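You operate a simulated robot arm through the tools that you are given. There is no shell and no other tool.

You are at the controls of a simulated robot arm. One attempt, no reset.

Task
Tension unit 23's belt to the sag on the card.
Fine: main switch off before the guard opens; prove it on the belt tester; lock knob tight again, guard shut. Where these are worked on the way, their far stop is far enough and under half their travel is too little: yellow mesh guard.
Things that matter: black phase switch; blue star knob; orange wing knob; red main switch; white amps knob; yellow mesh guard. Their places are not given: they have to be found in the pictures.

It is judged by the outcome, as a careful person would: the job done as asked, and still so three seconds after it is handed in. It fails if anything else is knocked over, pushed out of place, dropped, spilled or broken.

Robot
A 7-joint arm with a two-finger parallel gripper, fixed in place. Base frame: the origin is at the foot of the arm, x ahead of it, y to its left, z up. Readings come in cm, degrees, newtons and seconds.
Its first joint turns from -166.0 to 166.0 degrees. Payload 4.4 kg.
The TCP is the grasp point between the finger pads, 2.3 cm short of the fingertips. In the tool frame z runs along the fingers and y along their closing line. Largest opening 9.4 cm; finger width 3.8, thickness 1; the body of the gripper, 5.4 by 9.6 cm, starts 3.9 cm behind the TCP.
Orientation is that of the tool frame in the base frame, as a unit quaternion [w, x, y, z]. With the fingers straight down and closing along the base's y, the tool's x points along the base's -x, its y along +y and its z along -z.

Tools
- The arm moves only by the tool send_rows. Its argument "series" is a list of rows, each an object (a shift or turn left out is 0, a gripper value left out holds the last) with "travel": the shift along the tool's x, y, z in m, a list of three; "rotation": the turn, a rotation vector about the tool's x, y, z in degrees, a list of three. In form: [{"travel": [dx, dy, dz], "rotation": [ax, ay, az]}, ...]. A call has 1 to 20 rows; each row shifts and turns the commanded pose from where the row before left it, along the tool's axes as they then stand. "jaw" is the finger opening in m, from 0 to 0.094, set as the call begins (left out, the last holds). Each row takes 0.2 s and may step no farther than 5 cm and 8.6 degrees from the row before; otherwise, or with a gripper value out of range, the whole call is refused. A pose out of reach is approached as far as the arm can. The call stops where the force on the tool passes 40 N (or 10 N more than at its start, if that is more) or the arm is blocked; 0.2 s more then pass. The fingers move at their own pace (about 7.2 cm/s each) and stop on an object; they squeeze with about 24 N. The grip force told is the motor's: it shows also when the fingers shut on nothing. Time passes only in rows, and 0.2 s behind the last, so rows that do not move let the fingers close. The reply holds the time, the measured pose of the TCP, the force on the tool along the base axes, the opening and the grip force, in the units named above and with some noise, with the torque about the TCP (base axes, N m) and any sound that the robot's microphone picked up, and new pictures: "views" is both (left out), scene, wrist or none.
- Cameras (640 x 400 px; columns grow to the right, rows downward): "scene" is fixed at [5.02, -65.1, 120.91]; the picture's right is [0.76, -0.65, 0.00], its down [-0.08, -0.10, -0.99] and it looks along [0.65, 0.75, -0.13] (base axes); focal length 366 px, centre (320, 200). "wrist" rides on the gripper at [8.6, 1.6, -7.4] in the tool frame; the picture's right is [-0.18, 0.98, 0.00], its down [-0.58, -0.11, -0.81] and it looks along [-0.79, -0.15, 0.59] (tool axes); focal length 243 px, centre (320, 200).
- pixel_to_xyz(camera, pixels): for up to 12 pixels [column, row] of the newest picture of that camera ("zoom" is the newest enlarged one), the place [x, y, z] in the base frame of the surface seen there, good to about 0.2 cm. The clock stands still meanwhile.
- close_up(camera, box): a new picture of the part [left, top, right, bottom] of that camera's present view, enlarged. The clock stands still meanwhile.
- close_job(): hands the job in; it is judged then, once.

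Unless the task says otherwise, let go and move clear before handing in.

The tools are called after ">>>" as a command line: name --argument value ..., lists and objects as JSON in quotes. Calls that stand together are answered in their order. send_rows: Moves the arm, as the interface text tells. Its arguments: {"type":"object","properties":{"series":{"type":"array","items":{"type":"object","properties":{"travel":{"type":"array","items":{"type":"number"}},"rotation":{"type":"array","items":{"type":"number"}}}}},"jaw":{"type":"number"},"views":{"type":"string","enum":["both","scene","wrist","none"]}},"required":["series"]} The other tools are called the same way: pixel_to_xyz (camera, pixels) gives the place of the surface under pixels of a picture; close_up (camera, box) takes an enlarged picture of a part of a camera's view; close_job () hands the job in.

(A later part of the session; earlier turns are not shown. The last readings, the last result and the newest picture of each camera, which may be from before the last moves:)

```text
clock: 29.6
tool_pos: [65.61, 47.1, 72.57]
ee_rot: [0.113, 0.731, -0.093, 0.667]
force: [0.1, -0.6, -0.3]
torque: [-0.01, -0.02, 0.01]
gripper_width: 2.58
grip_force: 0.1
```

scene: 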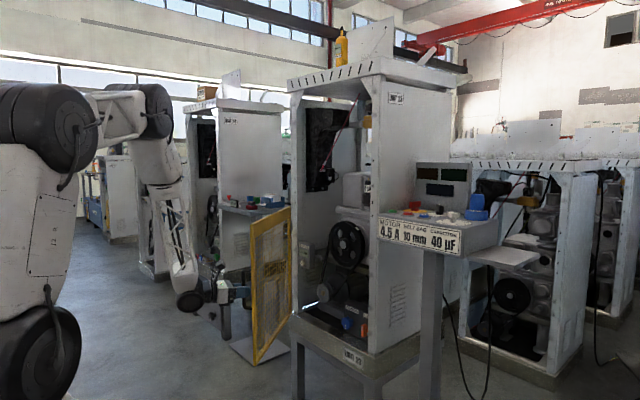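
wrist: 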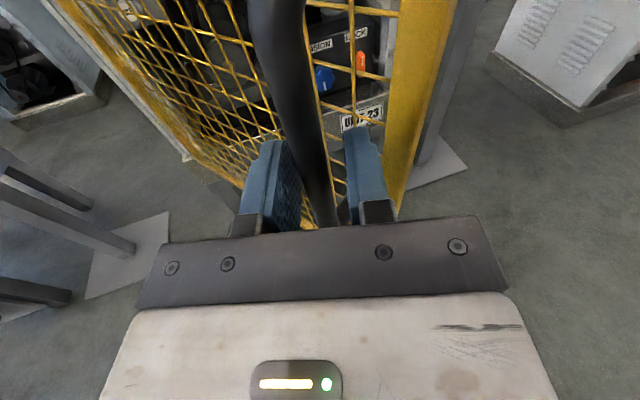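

No force now and the guard is about 60° open. Before going on, I'll check how close the neighbouring side table is to the guard's sweep.

>>> pixel_to_xyz --camera "scene" --pixels '[[290, 208], [253, 216], [225, 205], [253, 290], [240, 345], [255, 365], [270, 355], [291, 212], [252, 225], [257, 355], [280, 200], [258, 270]]'

>>> close_up --camera "scene" --box '[170, 180, 310, 370]'

```text
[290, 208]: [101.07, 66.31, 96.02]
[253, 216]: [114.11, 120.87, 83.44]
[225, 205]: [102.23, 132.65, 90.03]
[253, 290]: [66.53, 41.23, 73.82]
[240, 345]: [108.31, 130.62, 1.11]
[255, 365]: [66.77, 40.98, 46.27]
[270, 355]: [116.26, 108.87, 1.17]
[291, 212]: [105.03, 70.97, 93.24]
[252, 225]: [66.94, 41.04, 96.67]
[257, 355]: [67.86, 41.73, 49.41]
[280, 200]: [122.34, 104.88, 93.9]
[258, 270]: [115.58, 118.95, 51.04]
```

```text
2.11 times, centred on (240, 275) of scene
```

zoom: 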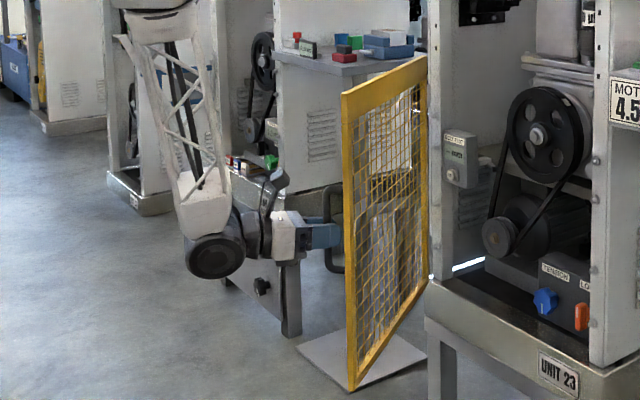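

The side table is far away (y>105). Continuing the same arc toward and past 90°.

>>> send_rows --series '[{"travel": [-0.0016, -0.0205, -0.0206], "rotation": [-2, 0, 0]}, {"travel": [-0.0015, -0.0213, -0.0198], "rotation": [-2, 0, 0]}, {"travel": [-0.0014, -0.022, -0.0192], "rotation": [-2, 0, 0]}, {"travel": [-0.0013, -0.0226, -0.0183], "rotation": [-2, 0, 0]}, {"travel": [-0.0012, -0.0233, -0.0175], "rotation": [-2, 0, 0]}, {"travel": [-0.0011, -0.0238, -0.0168], "rotation": [-2, 0, 0]}, {"travel": [-0.001, -0.0244, -0.0159], "rotation": [-2, 0, 0]}, {"travel": [-0.001, -0.025, -0.015], "rotation": [-2, 0, 0]}, {"travel": [-0.001, -0.0255, -0.0141], "rotation": [-2, 0, 0]}]' --views "both"

```text
clock: 31.6
tool_pos: [60.19, 72.42, 71.82]
ee_rot: [0.227, 0.704, -0.197, 0.643]
force: [0.1, 2.8, -1.6]
torque: [0.08, -0.02, 0.07]
gripper_width: 2.64
grip_force: 0.1
```

scene: 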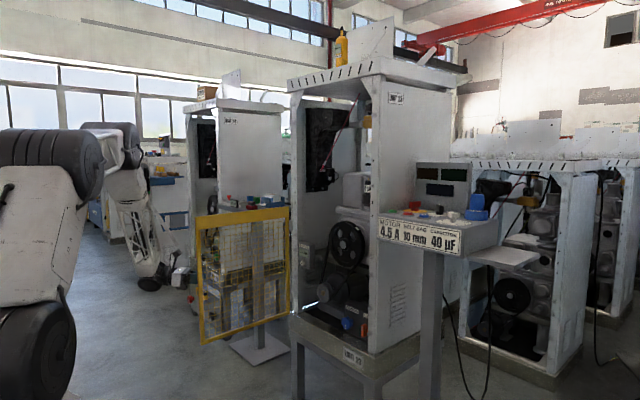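
wrist: 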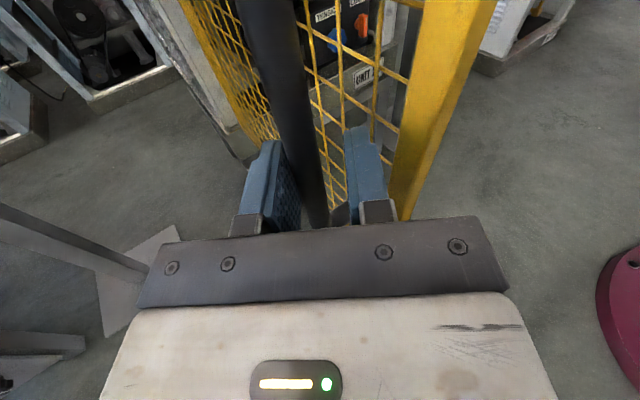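

The guard is about at 90° (seen at 200–290 in the scene). I'll ease it a little further to clear the tester side.

>>> send_rows --series '[{"travel": [-0.001, -0.0259, -0.0134], "rotation": [-2, 0, 0]}, {"travel": [-0.001, -0.0264, -0.0124], "rotation": [-2, 0, 0]}, {"travel": [-0.0008, -0.0267, -0.0115], "rotation": [-2, 0, 0]}, {"travel": [-0.0008, -0.0273, -0.0105], "rotation": [-2, 0, 0]}]' --views "both"

```text
clock: 32.6
tool_pos: [63.21, 83.57, 71.11]
ee_rot: [0.275, 0.686, -0.241, 0.629]
force: [-3.6, -8.2, -0.3]
torque: [0.13, -0.06, 0.03]
gripper_width: 2.93
grip_force: 3.5
```

scene: 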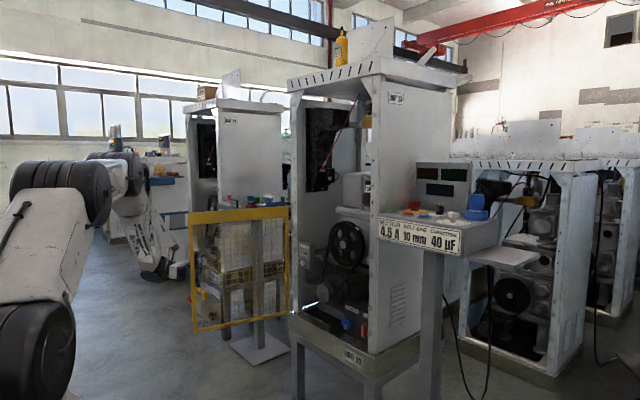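
wrist: 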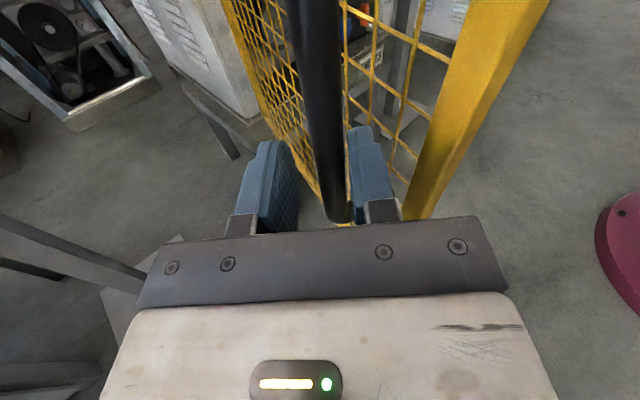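

The guard has reached its stop (slight resistance, about 104°). I'll open the fingers a bit, back straight out, and lift above the guard's top.

>>> send_rows --series '[{"travel": [0, 0, 0]}, {"travel": [0, 0, -0.03]}, {"travel": [0, 0, -0.04]}, {"travel": [0, 0, -0.05]}, {"travel": [0, 0, -0.03]}]' --jaw 0.042 --views "both"

```text
clock: 33.8
tool_pos: [51.97, 93.81, 71.78]
ee_rot: [0.275, 0.686, -0.241, 0.628]
force: [0.7, 0.0, 0.1]
torque: [0.03, -0.04, 0.01]
gripper_width: 4.22
grip_force: 0.1
```

scene: 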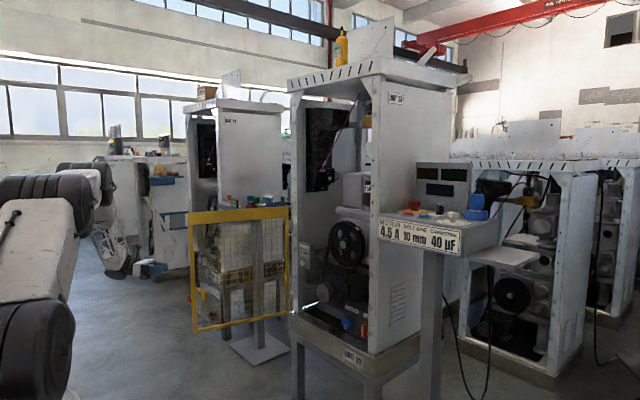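
wrist: 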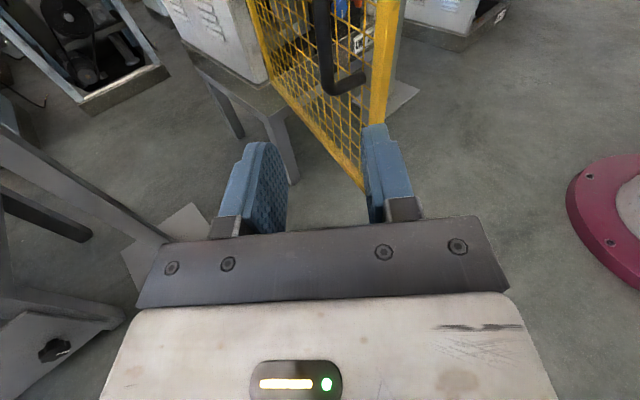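

Clear of the handle, and the guard stays open. Now lifting above the guard's top (z 97).

>>> send_rows --series '[{"travel": [0.0468, 0.0035, -0.0027]}, {"travel": [0.0468, 0.0035, -0.0027]}, {"travel": [0.0468, 0.0035, -0.0027]}, {"travel": [0.0468, 0.0035, -0.0027]}, {"travel": [0.0468, 0.0035, -0.0027]}, {"travel": [0.0468, 0.0035, -0.0027]}, {"travel": [0.0468, 0.0035, -0.0027]}, {"travel": [0.0468, 0.0035, -0.0027]}, {"travel": [0.0468, 0.0035, -0.0027]}, {"travel": [0, 0, 0]}]' --views "both"

>>> pixel_to_xyz --camera "scene" --pixels '[[189, 220], [195, 332], [200, 218], [270, 212], [288, 210], [240, 215]]'

```text
clock: 36.0
tool_pos: [51.83, 93.55, 114.37]
ee_rot: [0.275, 0.686, -0.242, 0.629]
force: [0.0, 0.5, -0.5]
torque: [-0.01, 0.01, 0.01]
gripper_width: 4.19
grip_force: 0.0
```

scene: 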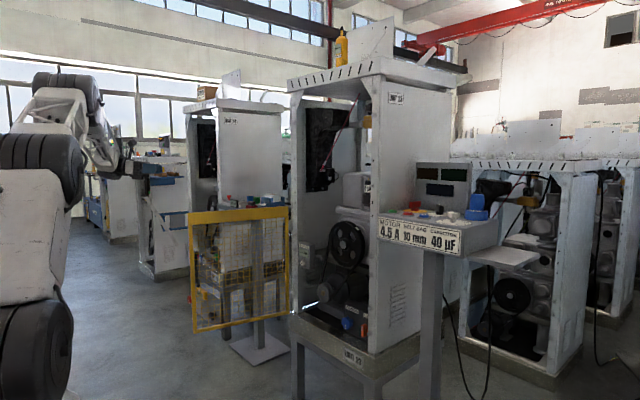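
wrist: 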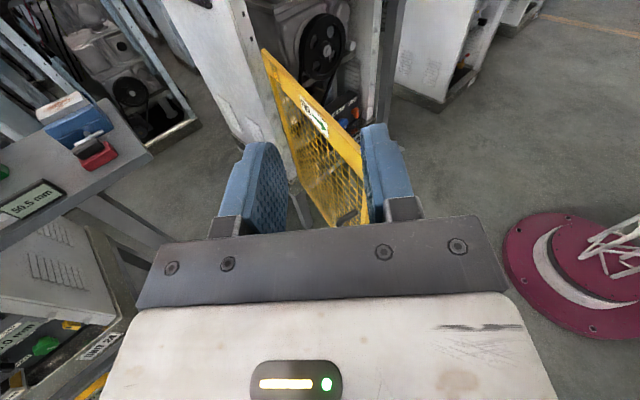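

```text
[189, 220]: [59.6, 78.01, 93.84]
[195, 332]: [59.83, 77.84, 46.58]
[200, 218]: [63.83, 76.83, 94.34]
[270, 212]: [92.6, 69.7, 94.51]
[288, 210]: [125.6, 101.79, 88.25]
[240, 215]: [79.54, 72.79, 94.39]
```

The guard stands open at about 104°, edge at (59.6, 78). I'll swing back over to the front of the unit, straightening the yaw.

>>> send_rows --series '[{"travel": [0.001, 0.0317, 0.0378], "rotation": [4.3, 0, 0]}, {"travel": [0.001, 0.0345, 0.0353], "rotation": [4.3, 0, 0]}, {"travel": [0.001, 0.037, 0.0326], "rotation": [4.3, 0, 0]}, {"travel": [0.001, 0.0394, 0.0298], "rotation": [4.3, 0, 0]}, {"travel": [0.001, 0.0415, 0.0267], "rotation": [4.3, 0, 0]}, {"travel": [0.001, 0.0434, 0.0235], "rotation": [4.3, 0, 0]}, {"travel": [0.001, 0.045, 0.0202], "rotation": [4.3, 0, 0]}, {"travel": [0.001, 0.0464, 0.0168], "rotation": [4.3, 0, 0]}, {"travel": [0.001, 0.0476, 0.0133], "rotation": [4.3, 0, 0]}, {"travel": [0.001, 0.0484, 0.0097], "rotation": [4.3, 0, 0]}, {"travel": [0.0005, 0.049, 0.006], "rotation": [0, 0, 0]}, {"travel": [0, 0, 0]}]' --views "both"

```text
clock: 38.6
tool_pos: [58.97, 39.8, 115.03]
ee_rot: [0.005, 0.738, 0.005, 0.674]
force: [0.1, -0.5, -0.6]
torque: [0.01, -0.02, -0.01]
gripper_width: 4.21
grip_force: 0.0
```

scene: 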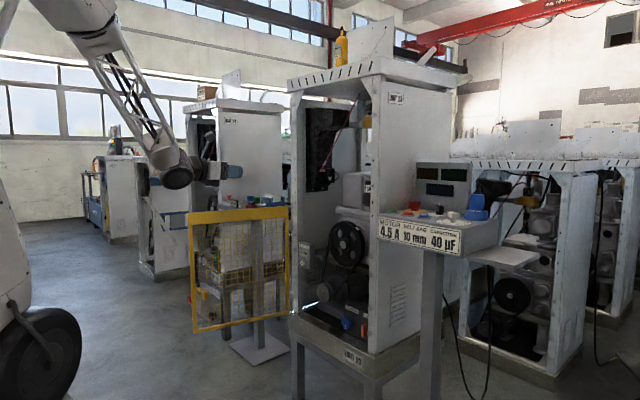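
wrist: 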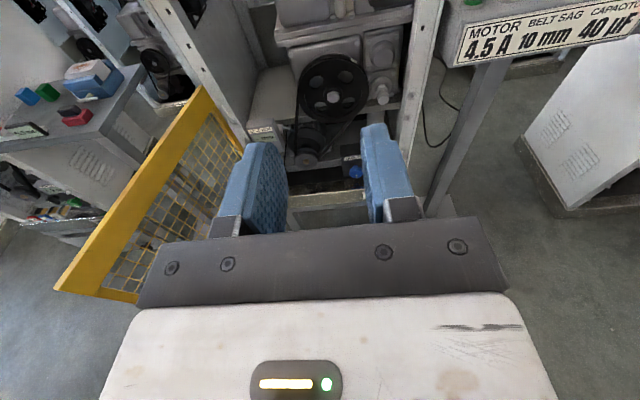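

Everything is clear. I'll move down in front of the tension and lock knobs.

>>> send_rows --series '[{"travel": [-0.0402, 0.0075, 0.0247]}, {"travel": [-0.0402, 0.0075, 0.0247]}, {"travel": [-0.0402, 0.0075, 0.0247]}, {"travel": [-0.0402, 0.0075, 0.0247]}, {"travel": [-0.0402, 0.0075, 0.0247]}, {"travel": [-0.0402, 0.0075, 0.0247]}, {"travel": [-0.0402, 0.0075, 0.0247]}, {"travel": [-0.0402, 0.0075, 0.0247]}, {"travel": [-0.0402, 0.0075, 0.0247]}, {"travel": [-0.0402, 0.0075, 0.0247]}, {"travel": [-0.0402, 0.0075, 0.0247]}, {"travel": [-0.0402, 0.0075, 0.0247]}, {"travel": [-0.0402, 0.0075, 0.0247]}, {"travel": [0, 0, 0]}]' --jaw 0.07 --views "both"

```text
clock: 41.6
tool_pos: [86.2, 29.47, 60.34]
ee_rot: [0.003, 0.74, 0.007, 0.673]
force: [-0.4, -0.1, 0.6]
torque: [-0.02, 0.03, 0.01]
gripper_width: 7.0
grip_force: 0.1
```

scene: 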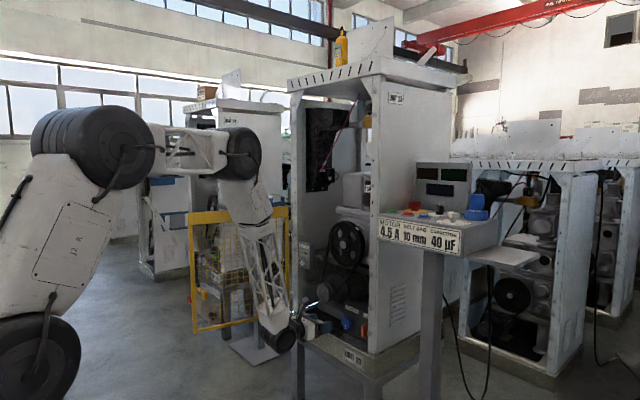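
wrist: 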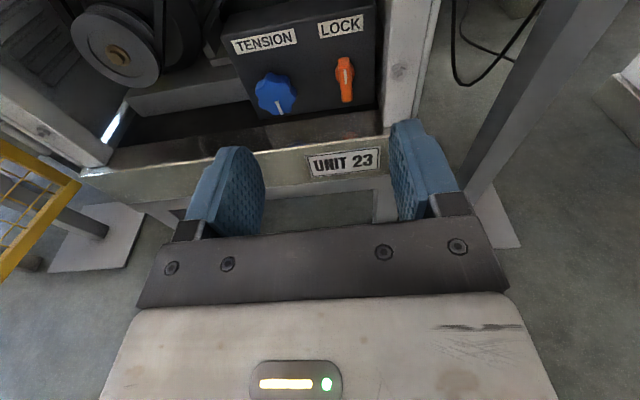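

The tension (275,95) and lock (345,80) knobs are plainly visible. I'll enlarge and measure them, plus the belt tester.

>>> close_up --camera "wrist" --box '[215, 0, 405, 140]'

>>> pixel_to_xyz --camera "wrist" --pixels '[[345, 58], [346, 80], [347, 100], [338, 72], [352, 72], [275, 95], [257, 95], [293, 95], [274, 75], [278, 113], [300, 70], [325, 110]]'

>>> close_up --camera "scene" --box '[290, 220, 380, 350]'

>>> pixel_to_xyz --camera "scene" --pixels '[[305, 242], [304, 248], [304, 254], [304, 263], [311, 262], [300, 258]]'

```text
2.86 times, centred on (310, 70) of wrist
```

zoom: 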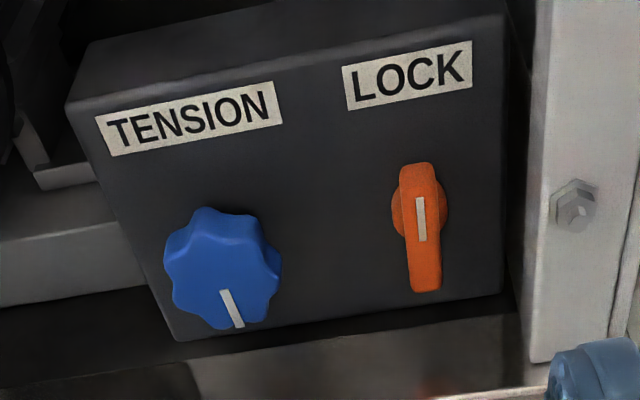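

```text
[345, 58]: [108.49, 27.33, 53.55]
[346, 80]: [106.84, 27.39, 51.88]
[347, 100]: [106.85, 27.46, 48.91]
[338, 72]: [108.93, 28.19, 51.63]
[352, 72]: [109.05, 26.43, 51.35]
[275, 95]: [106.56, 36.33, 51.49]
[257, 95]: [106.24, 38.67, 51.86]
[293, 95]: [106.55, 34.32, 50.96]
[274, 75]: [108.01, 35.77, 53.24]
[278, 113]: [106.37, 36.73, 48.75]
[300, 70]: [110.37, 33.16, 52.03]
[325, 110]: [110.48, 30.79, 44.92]
```

```text
3.08 times, centred on (335, 285) of scene
```

zoom: 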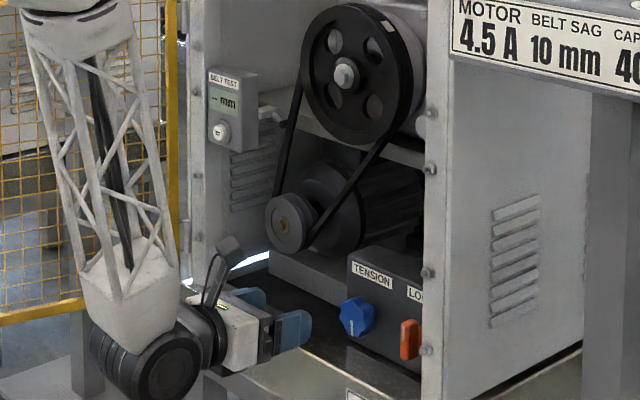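

```text
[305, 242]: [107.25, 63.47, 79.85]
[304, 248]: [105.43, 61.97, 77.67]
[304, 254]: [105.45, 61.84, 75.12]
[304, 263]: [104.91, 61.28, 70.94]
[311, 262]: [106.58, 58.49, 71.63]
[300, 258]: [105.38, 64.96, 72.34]
```

Lock bar centre is about (106.8–108.5, 27.35, 51.4), vertical; tension knob axis about (36.3, 51.3). First I'll level the tool pitch and line up with the lock knob.

>>> send_rows --series '[{"rotation": [0, 5.4, 0]}, {"travel": [-0.03, 0.007, 0.02]}, {"travel": [-0.03, 0.007, 0.02]}, {"travel": [-0.029, 0.007, 0.02]}, {"travel": [0, 0, 0.03]}, {"travel": [0, 0, 0]}]' --jaw 0.045 --views "wrist"

```text
clock: 43.0
tool_pos: [95.24, 27.32, 51.67]
ee_rot: [0.003, 0.707, 0.005, 0.707]
force: [0.3, 0.0, -0.2]
torque: [0.0, 0.02, 0.01]
gripper_width: 4.5
grip_force: 0.0
```

wrist: 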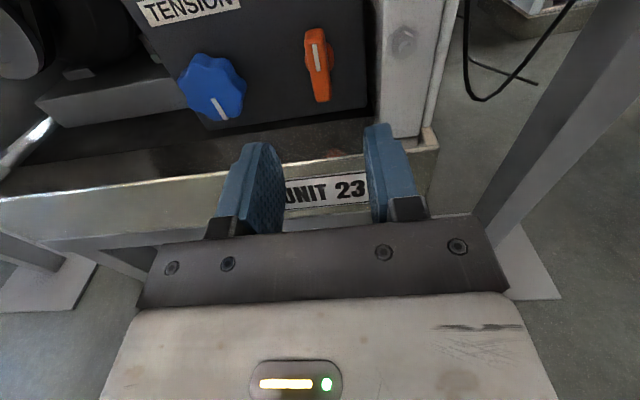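

The tool is level and lined up. I'll check clearances to the post on the right and the sill below.

>>> pixel_to_xyz --camera "wrist" --pixels '[[384, 60], [395, 60], [435, 60], [376, 110], [395, 130], [320, 165], [320, 150], [430, 135], [318, 65], [308, 50], [328, 50], [322, 100]]'

>>> close_up --camera "wrist" --box '[160, 0, 420, 160]'

```text
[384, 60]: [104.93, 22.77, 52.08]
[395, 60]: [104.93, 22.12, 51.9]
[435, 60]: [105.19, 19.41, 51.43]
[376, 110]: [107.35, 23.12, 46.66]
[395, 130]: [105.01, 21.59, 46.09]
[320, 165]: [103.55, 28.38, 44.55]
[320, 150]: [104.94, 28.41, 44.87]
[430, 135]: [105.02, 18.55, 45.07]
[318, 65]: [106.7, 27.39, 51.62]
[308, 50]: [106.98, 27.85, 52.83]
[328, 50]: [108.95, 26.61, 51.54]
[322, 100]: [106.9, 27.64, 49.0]
```

```text
2.46 times, centred on (290, 80) of wrist
```

zoom: 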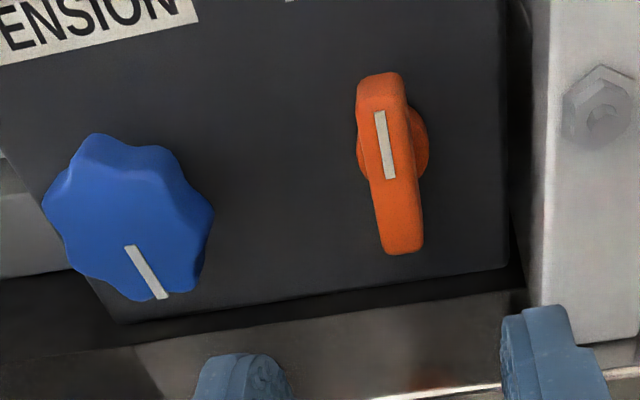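

Clearances are fine (post edge y 23, sill z 45). Advancing onto the orange lock bar and gripping it.

>>> send_rows --series '[{"travel": [-0.0027, 0, 0.04]}, {"travel": [0, 0, 0.04]}, {"travel": [0, 0, 0.03]}, {"travel": [0, 0, 0]}]' --jaw 0.035 --views "wrist"

>>> send_rows --series '[{"travel": [0, 0, 0]}, {"travel": [0, 0, 0]}, {"travel": [0, 0, 0]}]' --jaw 0.005 --views "both"

```text
clock: 44.0
tool_pos: [106.38, 27.39, 51.71]
ee_rot: [0.004, 0.707, 0.006, 0.708]
force: [0.7, -1.0, -0.2]
torque: [0.02, 0.0, 0.03]
gripper_width: 3.5
grip_force: 0.1
```

wrist: 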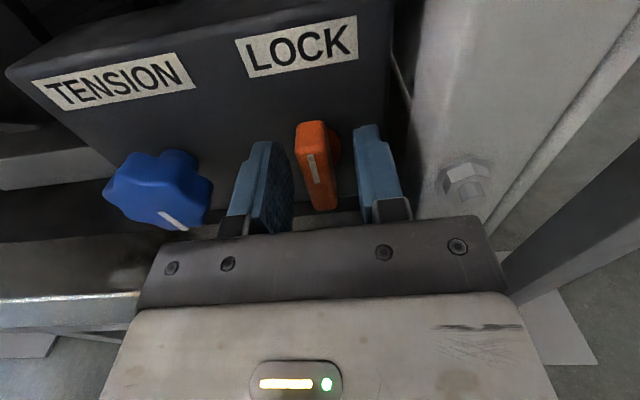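

```text
clock: 44.9
tool_pos: [106.26, 27.45, 51.75]
ee_rot: [0.002, 0.707, 0.007, 0.708]
force: [3.0, 9.8, -6.6]
torque: [0.04, -0.03, -0.58]
gripper_width: 1.49
grip_force: 44.9
stopped in row 3: the force on the tool passed its limit at 41 N (the readings are from after the stop); the commanded pose is now the measured one
```

scene: 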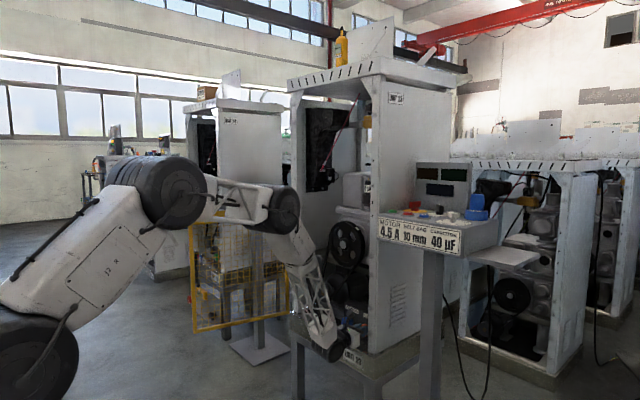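
wrist: 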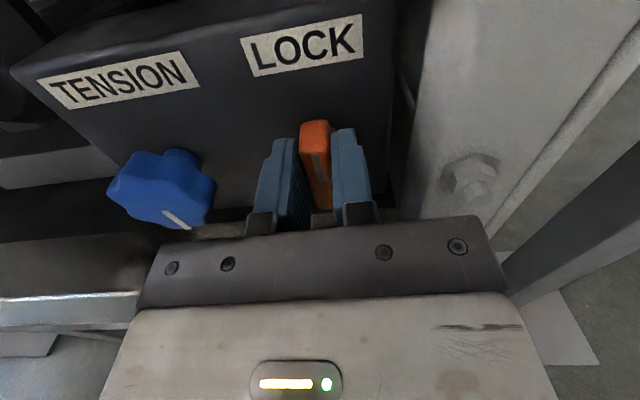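

The bar is gripped, but its axis is at z≈51.1, 0.6 cm below me. I'll open slightly, shift down, and regrip before turning.

>>> send_rows --series '[{"travel": [0, 0, 0]}, {"travel": [-0.006, 0, 0]}, {"travel": [0, 0, 0]}]' --jaw 0.03 --views "none"

>>> send_rows --series '[{"travel": [0, 0, 0]}, {"travel": [0, 0, 0]}, {"travel": [0, 0, 0]}]' --jaw 0.005 --views "wrist"

```text
clock: 45.7
tool_pos: [106.39, 27.57, 51.23]
ee_rot: [0.004, 0.706, 0.007, 0.708]
force: [0.1, 0.0, -1.3]
torque: [-0.02, 0.03, 0.01]
gripper_width: 3.0
grip_force: 0.0
```

```text
clock: 46.5
tool_pos: [106.42, 27.44, 51.13]
ee_rot: [0.004, 0.706, 0.006, 0.708]
force: [-2.5, -5.6, 1.3]
torque: [-0.05, -0.13, -0.59]
gripper_width: 1.47
grip_force: 44.5
```

wrist: 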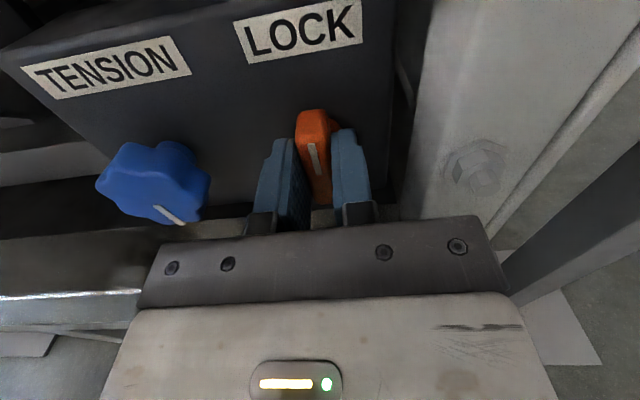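

Gripped and centred. Now turning counter-clockwise (loosening direction) a little to test.

>>> send_rows --series '[{"travel": [0, 0.0012, 0]}, {"rotation": [0, 0, -4]}, {"rotation": [0, 0, -4]}, {"rotation": [0, 0, -4]}, {"rotation": [0, 0, -4]}]' --views "wrist"

```text
clock: 47.7
tool_pos: [106.44, 27.52, 51.04]
ee_rot: [0.097, 0.699, 0.101, 0.701]
force: [7.7, 9.9, -6.0]
torque: [0.0, -0.57, -0.56]
gripper_width: 1.49
grip_force: 45.1
stopped in row 5: the force on the tool passed its limit at 43 N (the readings are from after the stop); the commanded pose is now the measured one
```

wrist: 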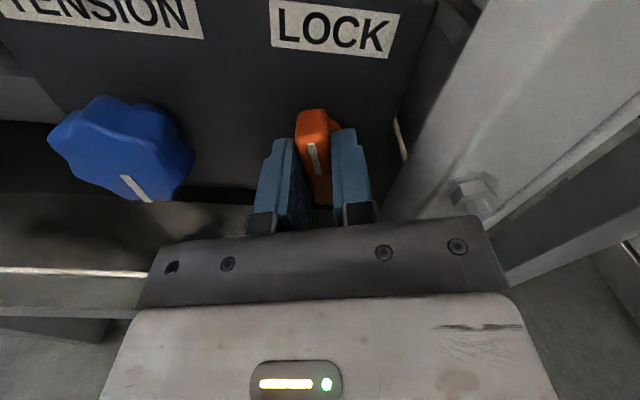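

The lock bar follows (15° so far). Continuing in small batches.

>>> send_rows --series '[{"travel": [0, 0, 0]}, {"rotation": [0, 0, -4]}, {"rotation": [0, 0, -4]}, {"rotation": [0, 0, -4]}, {"rotation": [0, 0, -4]}, {"rotation": [0, 0, -4]}, {"rotation": [0, 0, -4]}]' --views "wrist"

```text
clock: 49.0
tool_pos: [106.29, 27.53, 51.12]
ee_rot: [0.191, 0.679, 0.196, 0.681]
force: [9.2, 8.7, -8.5]
torque: [0.01, -0.43, -0.56]
gripper_width: 1.51
grip_force: 44.5
stopped in row 6: the force on the tool passed its limit at 44 N (the readings are from after the stop); the commanded pose is now the measured one
```

wrist: 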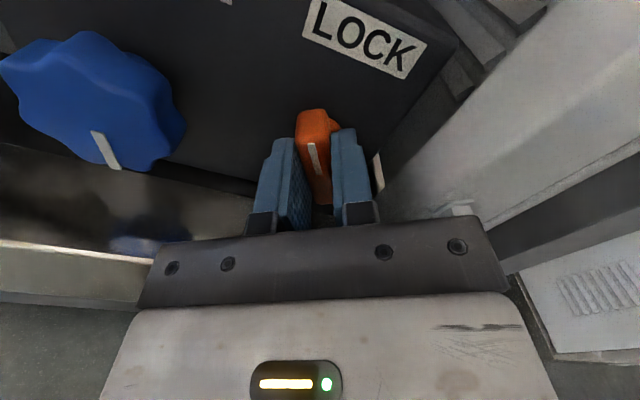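

Turning works, now about 32°; the firm grip fights any small axis error. I'll loosen to a 1.8 cm cage around the bar and keep turning.

>>> send_rows --series '[{"travel": [0, 0, 0]}, {"rotation": [0, 0, -6]}, {"rotation": [0, 0, -6]}, {"rotation": [0, 0, -6]}, {"rotation": [0, 0, -6]}, {"rotation": [0, 0, -6]}]' --jaw 0.0185 --views "wrist"

```text
clock: 50.4
tool_pos: [106.29, 27.52, 51.11]
ee_rot: [0.361, 0.605, 0.365, 0.609]
force: [0.4, 2.9, -3.5]
torque: [0.11, 0.0, 0.1]
gripper_width: 2.06
grip_force: 2.4
```

wrist: 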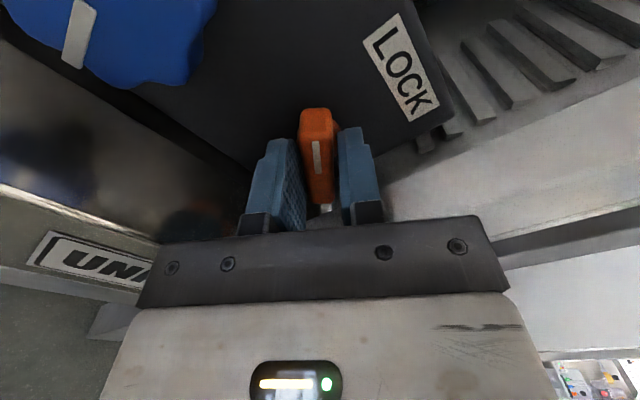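

At about 62°, with very low force. Continuing.

>>> send_rows --series '[{"rotation": [0, 0, -6]}, {"rotation": [0, 0, -6]}, {"rotation": [0, 0, -6]}, {"rotation": [0, 0, -6]}, {"rotation": [0, 0, -6]}, {"rotation": [0, 0, -6]}]' --views "both"

```text
clock: 51.8
tool_pos: [106.2, 27.48, 51.13]
ee_rot: [0.531, 0.463, 0.534, 0.467]
force: [0.3, 3.4, -6.9]
torque: [0.19, 0.06, 0.08]
gripper_width: 2.16
grip_force: 3.9
```

scene: 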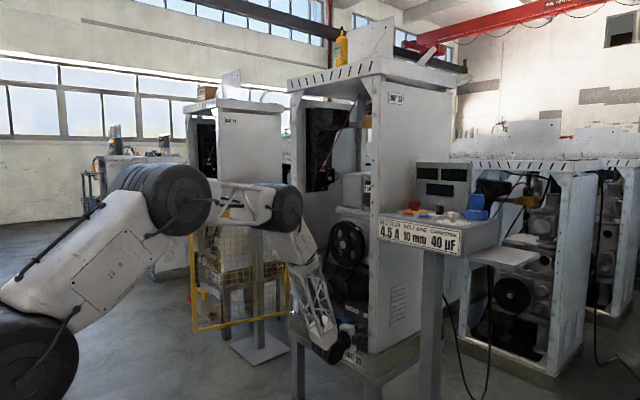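
wrist: 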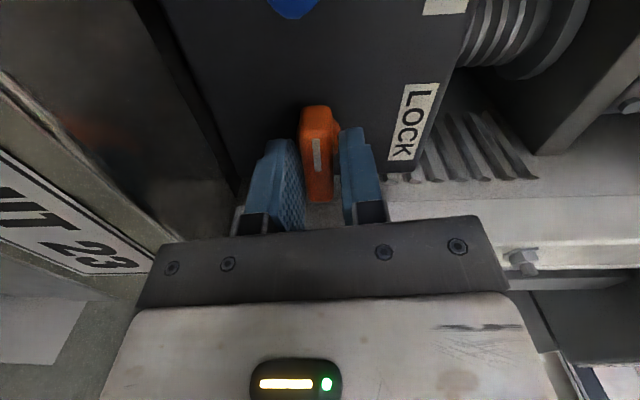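

About 97° of tool roll; torque is rising a bit, maybe the loose stop. I'll turn slightly more to test.

>>> send_rows --series '[{"rotation": [0, 0, -5]}, {"rotation": [0, 0, -5]}, {"rotation": [0, 0, -5]}]' --views "wrist"

>>> close_up --camera "wrist" --box '[230, 80, 410, 230]'

```text
clock: 52.6
tool_pos: [106.2, 27.39, 51.01]
ee_rot: [0.586, 0.39, 0.591, 0.394]
force: [-21.3, 4.7, -11.5]
torque: [3.19, 0.0, 0.44]
gripper_width: 2.93
grip_force: 45.3
```

wrist: 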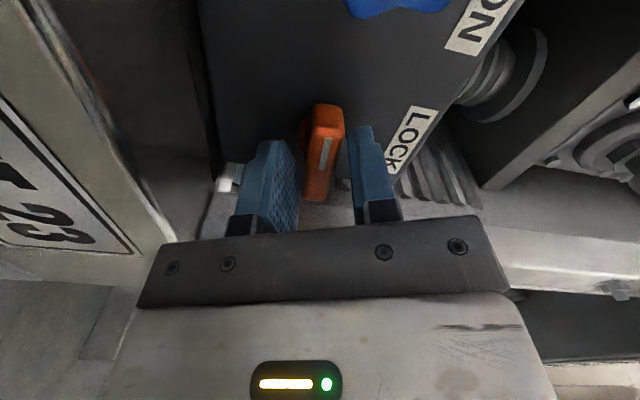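

```text
2.67 times, centred on (320, 155) of wrist
```

zoom: 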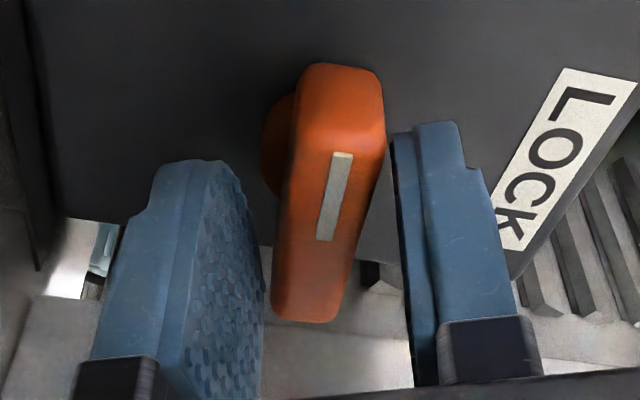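

The lock hit its loose stop at about 90° (torque rose). I'll back the roll off, open and withdraw, then roll upright again.

>>> send_rows --series '[{"rotation": [0, 0, 6]}, {"rotation": [0, 0, 7]}, {"travel": [0, 0, 0]}]' --jaw 0.035 --views "none"

>>> send_rows --series '[{"travel": [0, 0, -0.03]}, {"travel": [0, 0, -0.04]}, {"travel": [0, 0, -0.05]}, {"rotation": [0, 0, 8.2]}, {"rotation": [0, 0, 8.2]}, {"rotation": [0, 0, 8.2]}, {"rotation": [0, 0, 8.2]}, {"rotation": [0, 0, 8.2]}, {"rotation": [0, 0, 8.2]}, {"rotation": [0, 0, 8.2]}, {"rotation": [0, 0, 8.2]}, {"rotation": [0, 0, 8.2]}, {"rotation": [0, 0, 8.2]}, {"rotation": [0, 0, 8.2]}, {"rotation": [0, 0, 8.2]}, {"travel": [0, 0, 0]}]' --views "both"

```text
clock: 53.4
tool_pos: [106.35, 27.31, 51.32]
ee_rot: [0.539, 0.454, 0.541, 0.458]
force: [0.4, -0.2, 0.2]
torque: [-0.04, 0.0, 0.0]
gripper_width: 3.5
grip_force: 0.1
```

```text
clock: 56.8
tool_pos: [94.44, 27.48, 50.99]
ee_rot: [0.005, 0.706, 0.01, 0.708]
force: [0.2, -0.5, 0.8]
torque: [0.02, -0.03, 0.0]
gripper_width: 3.49
grip_force: 0.0
```

scene: 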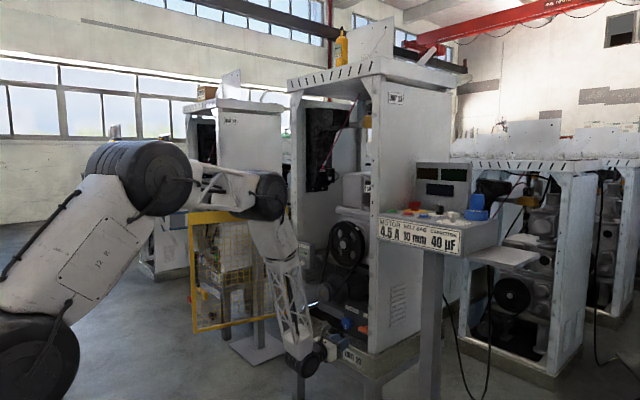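
wrist: 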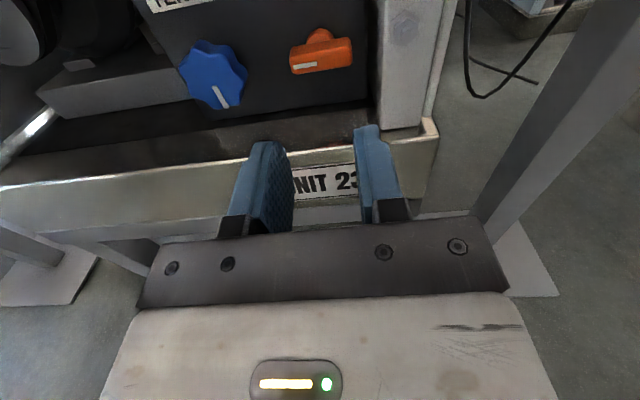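

The lock bar is now horizontal (loose). Next I'll go to the belt tester on the left to read the present sag.

>>> send_rows --series '[{"travel": [0, 0, -0.05]}, {"travel": [0, 0, -0.04]}, {"travel": [0.023, -0.034, 0]}, {"travel": [0.023, -0.034, 0]}, {"travel": [0.023, -0.034, 0]}, {"travel": [0.023, -0.034, 0]}, {"travel": [0.023, -0.034, 0]}, {"travel": [0.023, -0.034, 0]}, {"travel": [0.023, -0.034, 0]}, {"travel": [0.023, -0.034, 0]}, {"travel": [0.023, -0.034, 0]}, {"travel": [0.023, -0.034, 0]}, {"travel": [0, 0, 0]}]' --jaw 0.0 --views "both"

```text
clock: 59.6
tool_pos: [85.1, 61.68, 73.23]
ee_rot: [0.005, 0.707, 0.011, 0.708]
force: [0.1, 0.0, 0.3]
torque: [0.04, -0.01, 0.01]
gripper_width: 0.02
grip_force: 24.0
```

scene: 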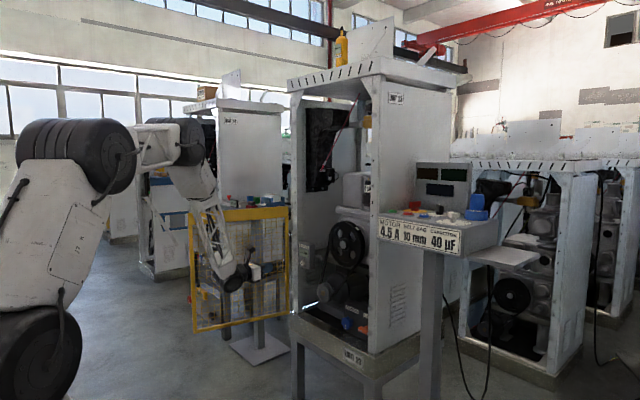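
wrist: 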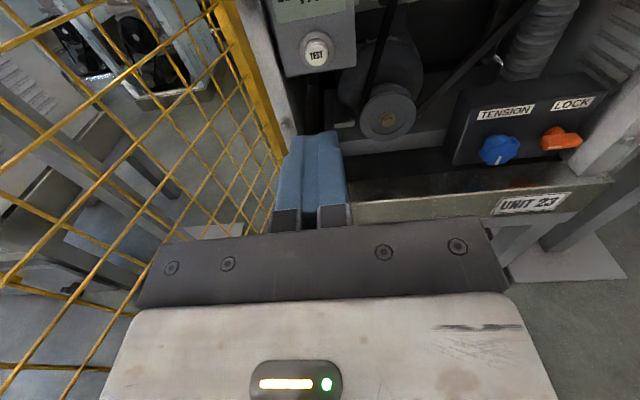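

The TEST button is at (316,52). Measuring it and the tester's display.

>>> pixel_to_xyz --camera "wrist" --pixels '[[316, 52], [308, 50], [325, 50], [316, 42], [316, 66], [285, 60], [355, 60], [316, 12], [340, 20], [250, 60]]'

>>> close_up --camera "wrist" --box '[250, 0, 380, 100]'

>>> close_up --camera "scene" --box '[280, 220, 350, 290]'

```text
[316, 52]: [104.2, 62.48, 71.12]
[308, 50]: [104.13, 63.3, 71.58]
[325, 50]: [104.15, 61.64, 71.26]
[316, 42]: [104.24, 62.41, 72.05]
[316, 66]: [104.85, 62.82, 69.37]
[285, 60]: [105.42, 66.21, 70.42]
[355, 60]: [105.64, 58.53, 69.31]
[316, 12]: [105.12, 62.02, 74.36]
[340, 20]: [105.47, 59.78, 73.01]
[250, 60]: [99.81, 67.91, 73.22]
```

```text
4.00 times, centred on (315, 50) of wrist
```

zoom: 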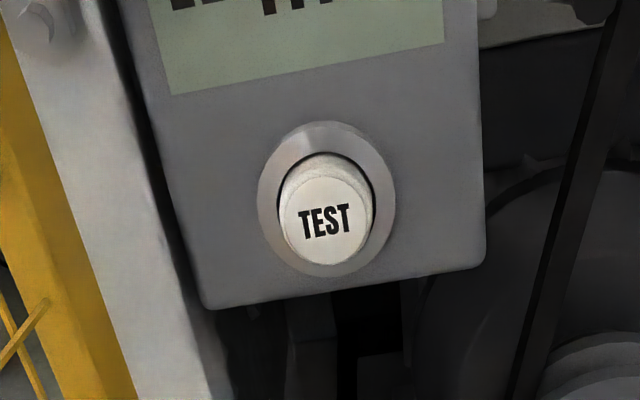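

```text
5.71 times, centred on (315, 255) of scene
```

zoom: 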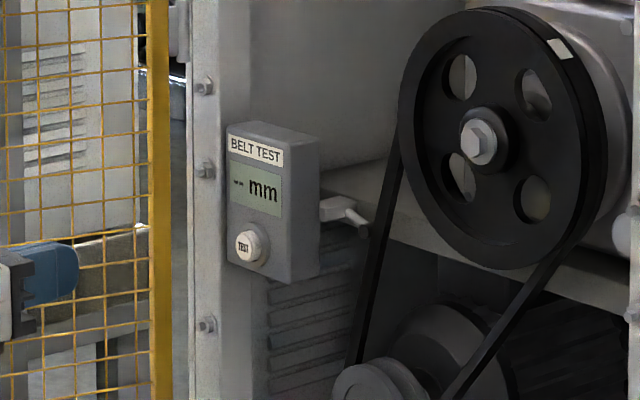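

Button face is at (104.2, 62.5, 71.2). I'll approach with closed fingers slightly to its right so the gripper stays clear of the guard.

>>> send_rows --series '[{"travel": [-0.01, -0.002, 0.04]}, {"travel": [-0.01, 0, 0.045]}, {"travel": [0, 0, 0.045]}, {"travel": [0, 0, 0.018]}, {"travel": [0, 0, 0]}]' --jaw 0.0 --views "both"

```text
clock: 60.8
tool_pos: [100.22, 62.07, 71.48]
ee_rot: [0.006, 0.707, 0.011, 0.708]
force: [0.2, 0.4, 0.6]
torque: [0.02, 0.0, 0.02]
gripper_width: 0.01
grip_force: 24.1
```

scene: 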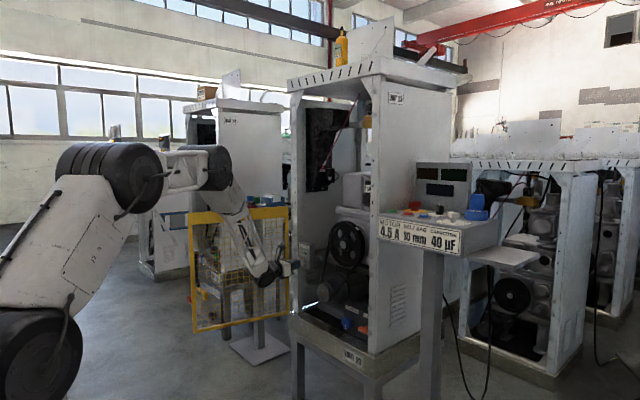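
wrist: 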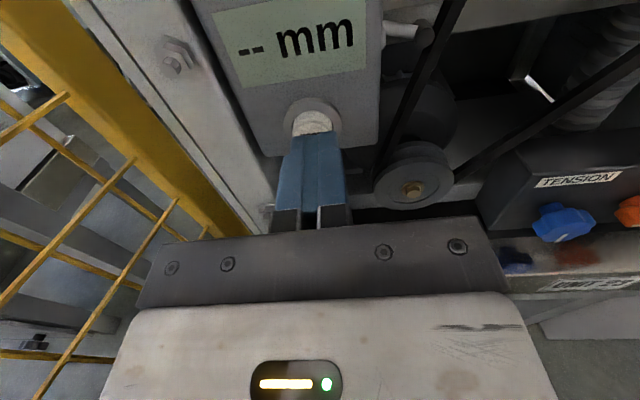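

The fingers are right in front of the button with the display in view ("-- mm"). Pressing gently.

>>> send_rows --series '[{"travel": [0, 0, 0.008]}, {"travel": [0, 0, 0.004]}, {"travel": [0, 0, 0.003]}, {"travel": [0, 0, 0.003]}, {"travel": [0, 0, 0.003]}, {"travel": [0, 0, 0.002]}]' --views "wrist"

```text
clock: 62.2
tool_pos: [102.2, 62.15, 71.25]
ee_rot: [0.005, 0.707, 0.011, 0.708]
force: [-1.1, -0.9, 0.1]
torque: [0.01, 0.03, -0.01]
gripper_width: 0.0
grip_force: 24.0
heard: click
```

wrist: 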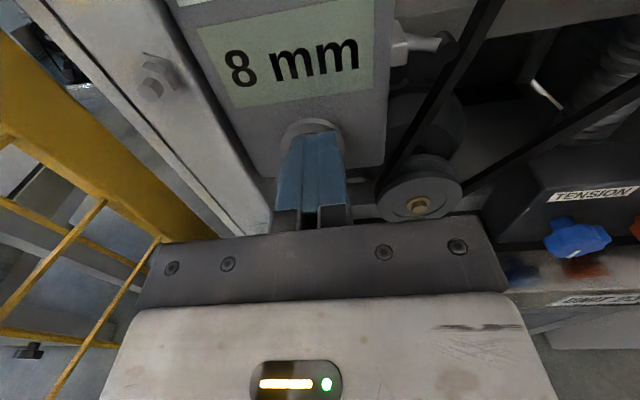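

The tester reads 8 mm; the card wants 10 mm, so the belt needs slackening by 2 mm. I'll back out and go to the tension knob.

>>> send_rows --series '[{"travel": [0, 0, -0.05]}, {"travel": [0, 0, -0.05]}, {"travel": [-0.023, 0.03, 0]}, {"travel": [-0.023, 0.03, 0]}, {"travel": [-0.023, 0.03, 0]}, {"travel": [-0.023, 0.03, 0]}, {"travel": [-0.023, 0.03, 0]}, {"travel": [-0.023, 0.03, 0]}, {"travel": [-0.023, 0.03, 0]}, {"travel": [-0.023, 0.03, 0]}, {"travel": [-0.018, 0.017, 0]}, {"travel": [0, 0, 0]}]' --jaw 0.07 --views "wrist"

```text
clock: 64.8
tool_pos: [92.47, 35.7, 51.54]
ee_rot: [0.005, 0.706, 0.011, 0.708]
force: [-0.2, 0.8, 0.6]
torque: [-0.02, -0.01, -0.03]
gripper_width: 7.03
grip_force: 0.2
```

wrist: 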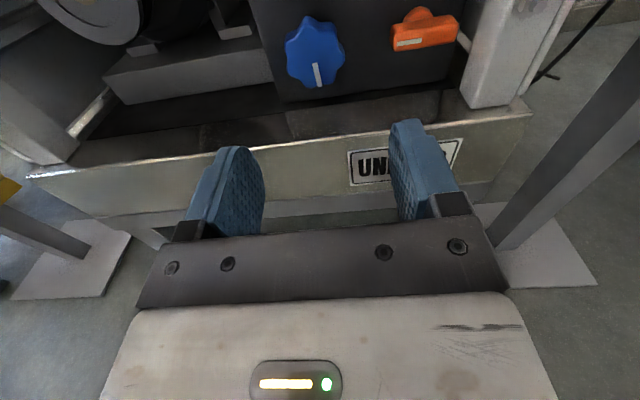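

>>> close_up --camera "wrist" --box '[270, 0, 390, 100]'

>>> pixel_to_xyz --camera "wrist" --pixels '[[318, 60], [318, 75], [319, 84], [291, 60], [340, 65], [338, 50], [316, 40], [314, 25], [312, 18], [300, 30], [330, 28], [296, 78]]'

```text
4.00 times, centred on (330, 50) of wrist
```

zoom: 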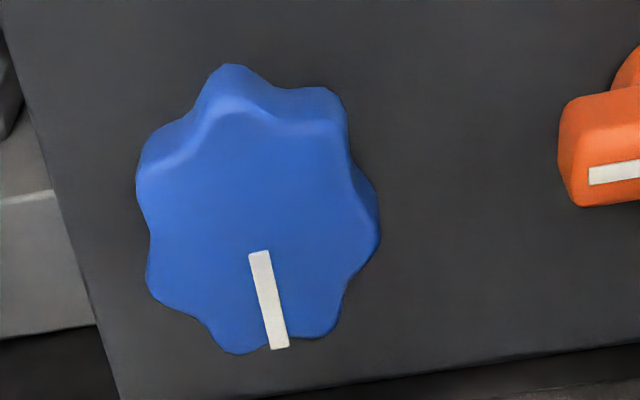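

```text
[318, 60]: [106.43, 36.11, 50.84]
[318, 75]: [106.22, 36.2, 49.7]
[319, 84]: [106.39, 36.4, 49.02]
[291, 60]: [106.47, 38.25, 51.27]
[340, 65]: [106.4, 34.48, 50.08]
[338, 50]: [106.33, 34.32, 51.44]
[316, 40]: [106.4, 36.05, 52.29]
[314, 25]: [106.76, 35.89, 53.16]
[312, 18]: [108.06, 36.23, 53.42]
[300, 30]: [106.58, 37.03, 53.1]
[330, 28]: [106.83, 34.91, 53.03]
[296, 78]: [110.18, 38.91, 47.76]
```

The blue knob is centred near (y 36.3, z 51.1) with its white mark pointing down. I'll advance and grip it across its diameter.

>>> send_rows --series '[{"travel": [-0.0044, -0.0049, 0.04]}, {"travel": [0, 0, 0.04]}, {"travel": [0, 0, 0.04]}, {"travel": [0, 0, 0.0195]}, {"travel": [0, 0, 0]}]' --jaw 0.065 --views "wrist"

>>> send_rows --series '[{"travel": [0, 0, 0]}, {"travel": [0, 0, 0]}, {"travel": [0, 0, 0]}]' --jaw 0.03 --views "wrist"

```text
clock: 66.0
tool_pos: [106.47, 36.54, 51.41]
ee_rot: [0.006, 0.707, 0.01, 0.707]
force: [0.4, 0.3, 0.6]
torque: [0.0, 0.01, -0.02]
gripper_width: 6.5
grip_force: 0.1
```

wrist: 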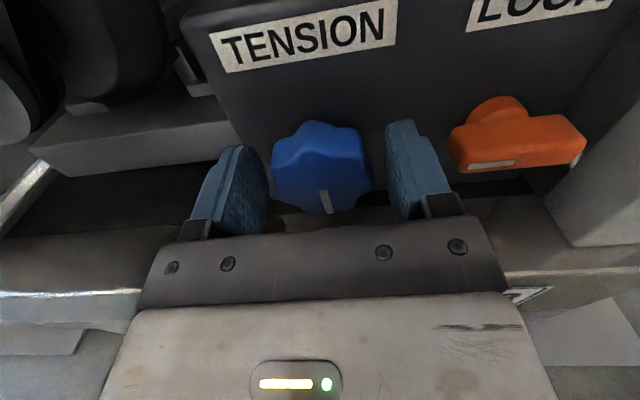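

```text
clock: 66.8
tool_pos: [106.39, 36.44, 51.36]
ee_rot: [0.006, 0.707, 0.01, 0.707]
force: [8.6, -3.7, -3.8]
torque: [0.01, 0.18, -0.49]
gripper_width: 5.11
grip_force: 45.1
```

wrist: 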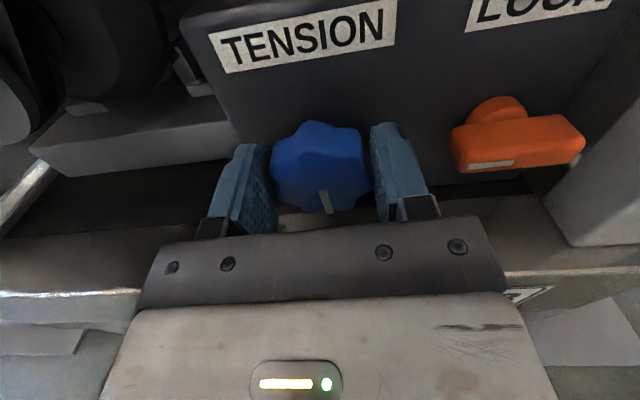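

Gripped at 5.1 cm. Turning counter-clockwise in small steps (to slacken).

>>> send_rows --series '[{"travel": [-0.001, 0.0008, 0]}, {"rotation": [0, 0, -4]}, {"rotation": [0, 0, -4]}, {"rotation": [0, 0, -4]}, {"rotation": [0, 0, -4]}, {"rotation": [0, 0, -4]}, {"rotation": [0, 0, -4]}, {"rotation": [0, 0, -4]}]' --views "wrist"

```text
clock: 67.6
tool_pos: [106.42, 36.58, 51.41]
ee_rot: [0.051, 0.704, 0.056, 0.706]
force: [-18.7, -1.8, 11.1]
torque: [0.02, 0.03, -0.58]
gripper_width: 5.1
grip_force: 44.7
stopped in row 4: the force on the tool passed its limit at 41 N (the readings are from after the stop); the commanded pose is now the measured one
```

wrist: 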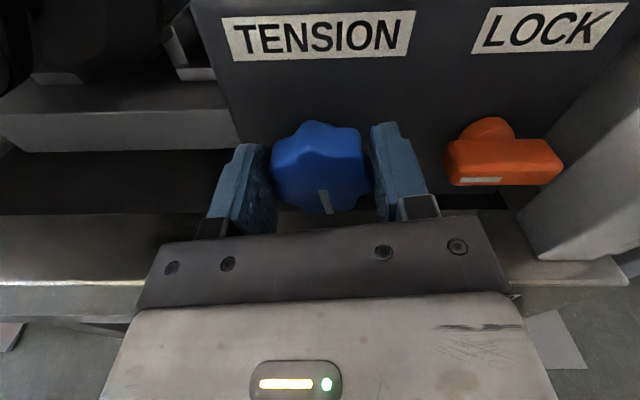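

The knob is turning but the stiff grip trips the force limit. I'll ease the squeeze (jaw 4.8 cm, lobes still held) and continue.

>>> send_rows --series '[{"travel": [0, 0, 0]}, {"travel": [0, 0, 0]}, {"rotation": [0, 0, -4]}, {"rotation": [0, 0, -4]}, {"rotation": [0, 0, -4]}, {"rotation": [0, 0, -4]}, {"rotation": [0, 0, -4]}, {"rotation": [0, 0, -4]}, {"rotation": [0, 0, -4]}, {"rotation": [0, 0, -4]}]' --jaw 0.048 --views "wrist"

```text
clock: 69.0
tool_pos: [106.32, 36.67, 51.45]
ee_rot: [0.145, 0.69, 0.151, 0.693]
force: [16.4, 10.9, -12.0]
torque: [0.09, -0.1, -0.38]
gripper_width: 5.12
grip_force: 45.6
stopped in row 7: the force on the tool passed its limit at 48 N (the readings are from after the stop); the commanded pose is now the measured one
```

wrist: 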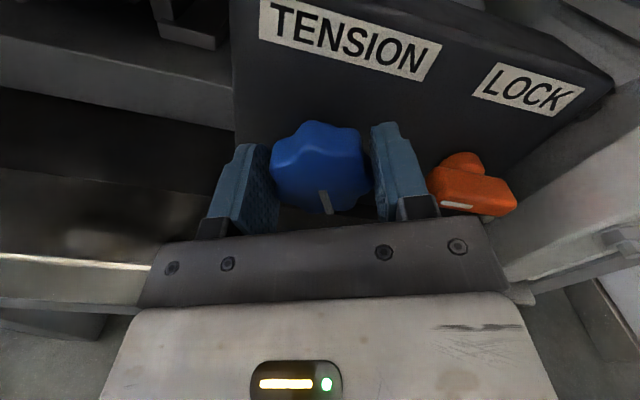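

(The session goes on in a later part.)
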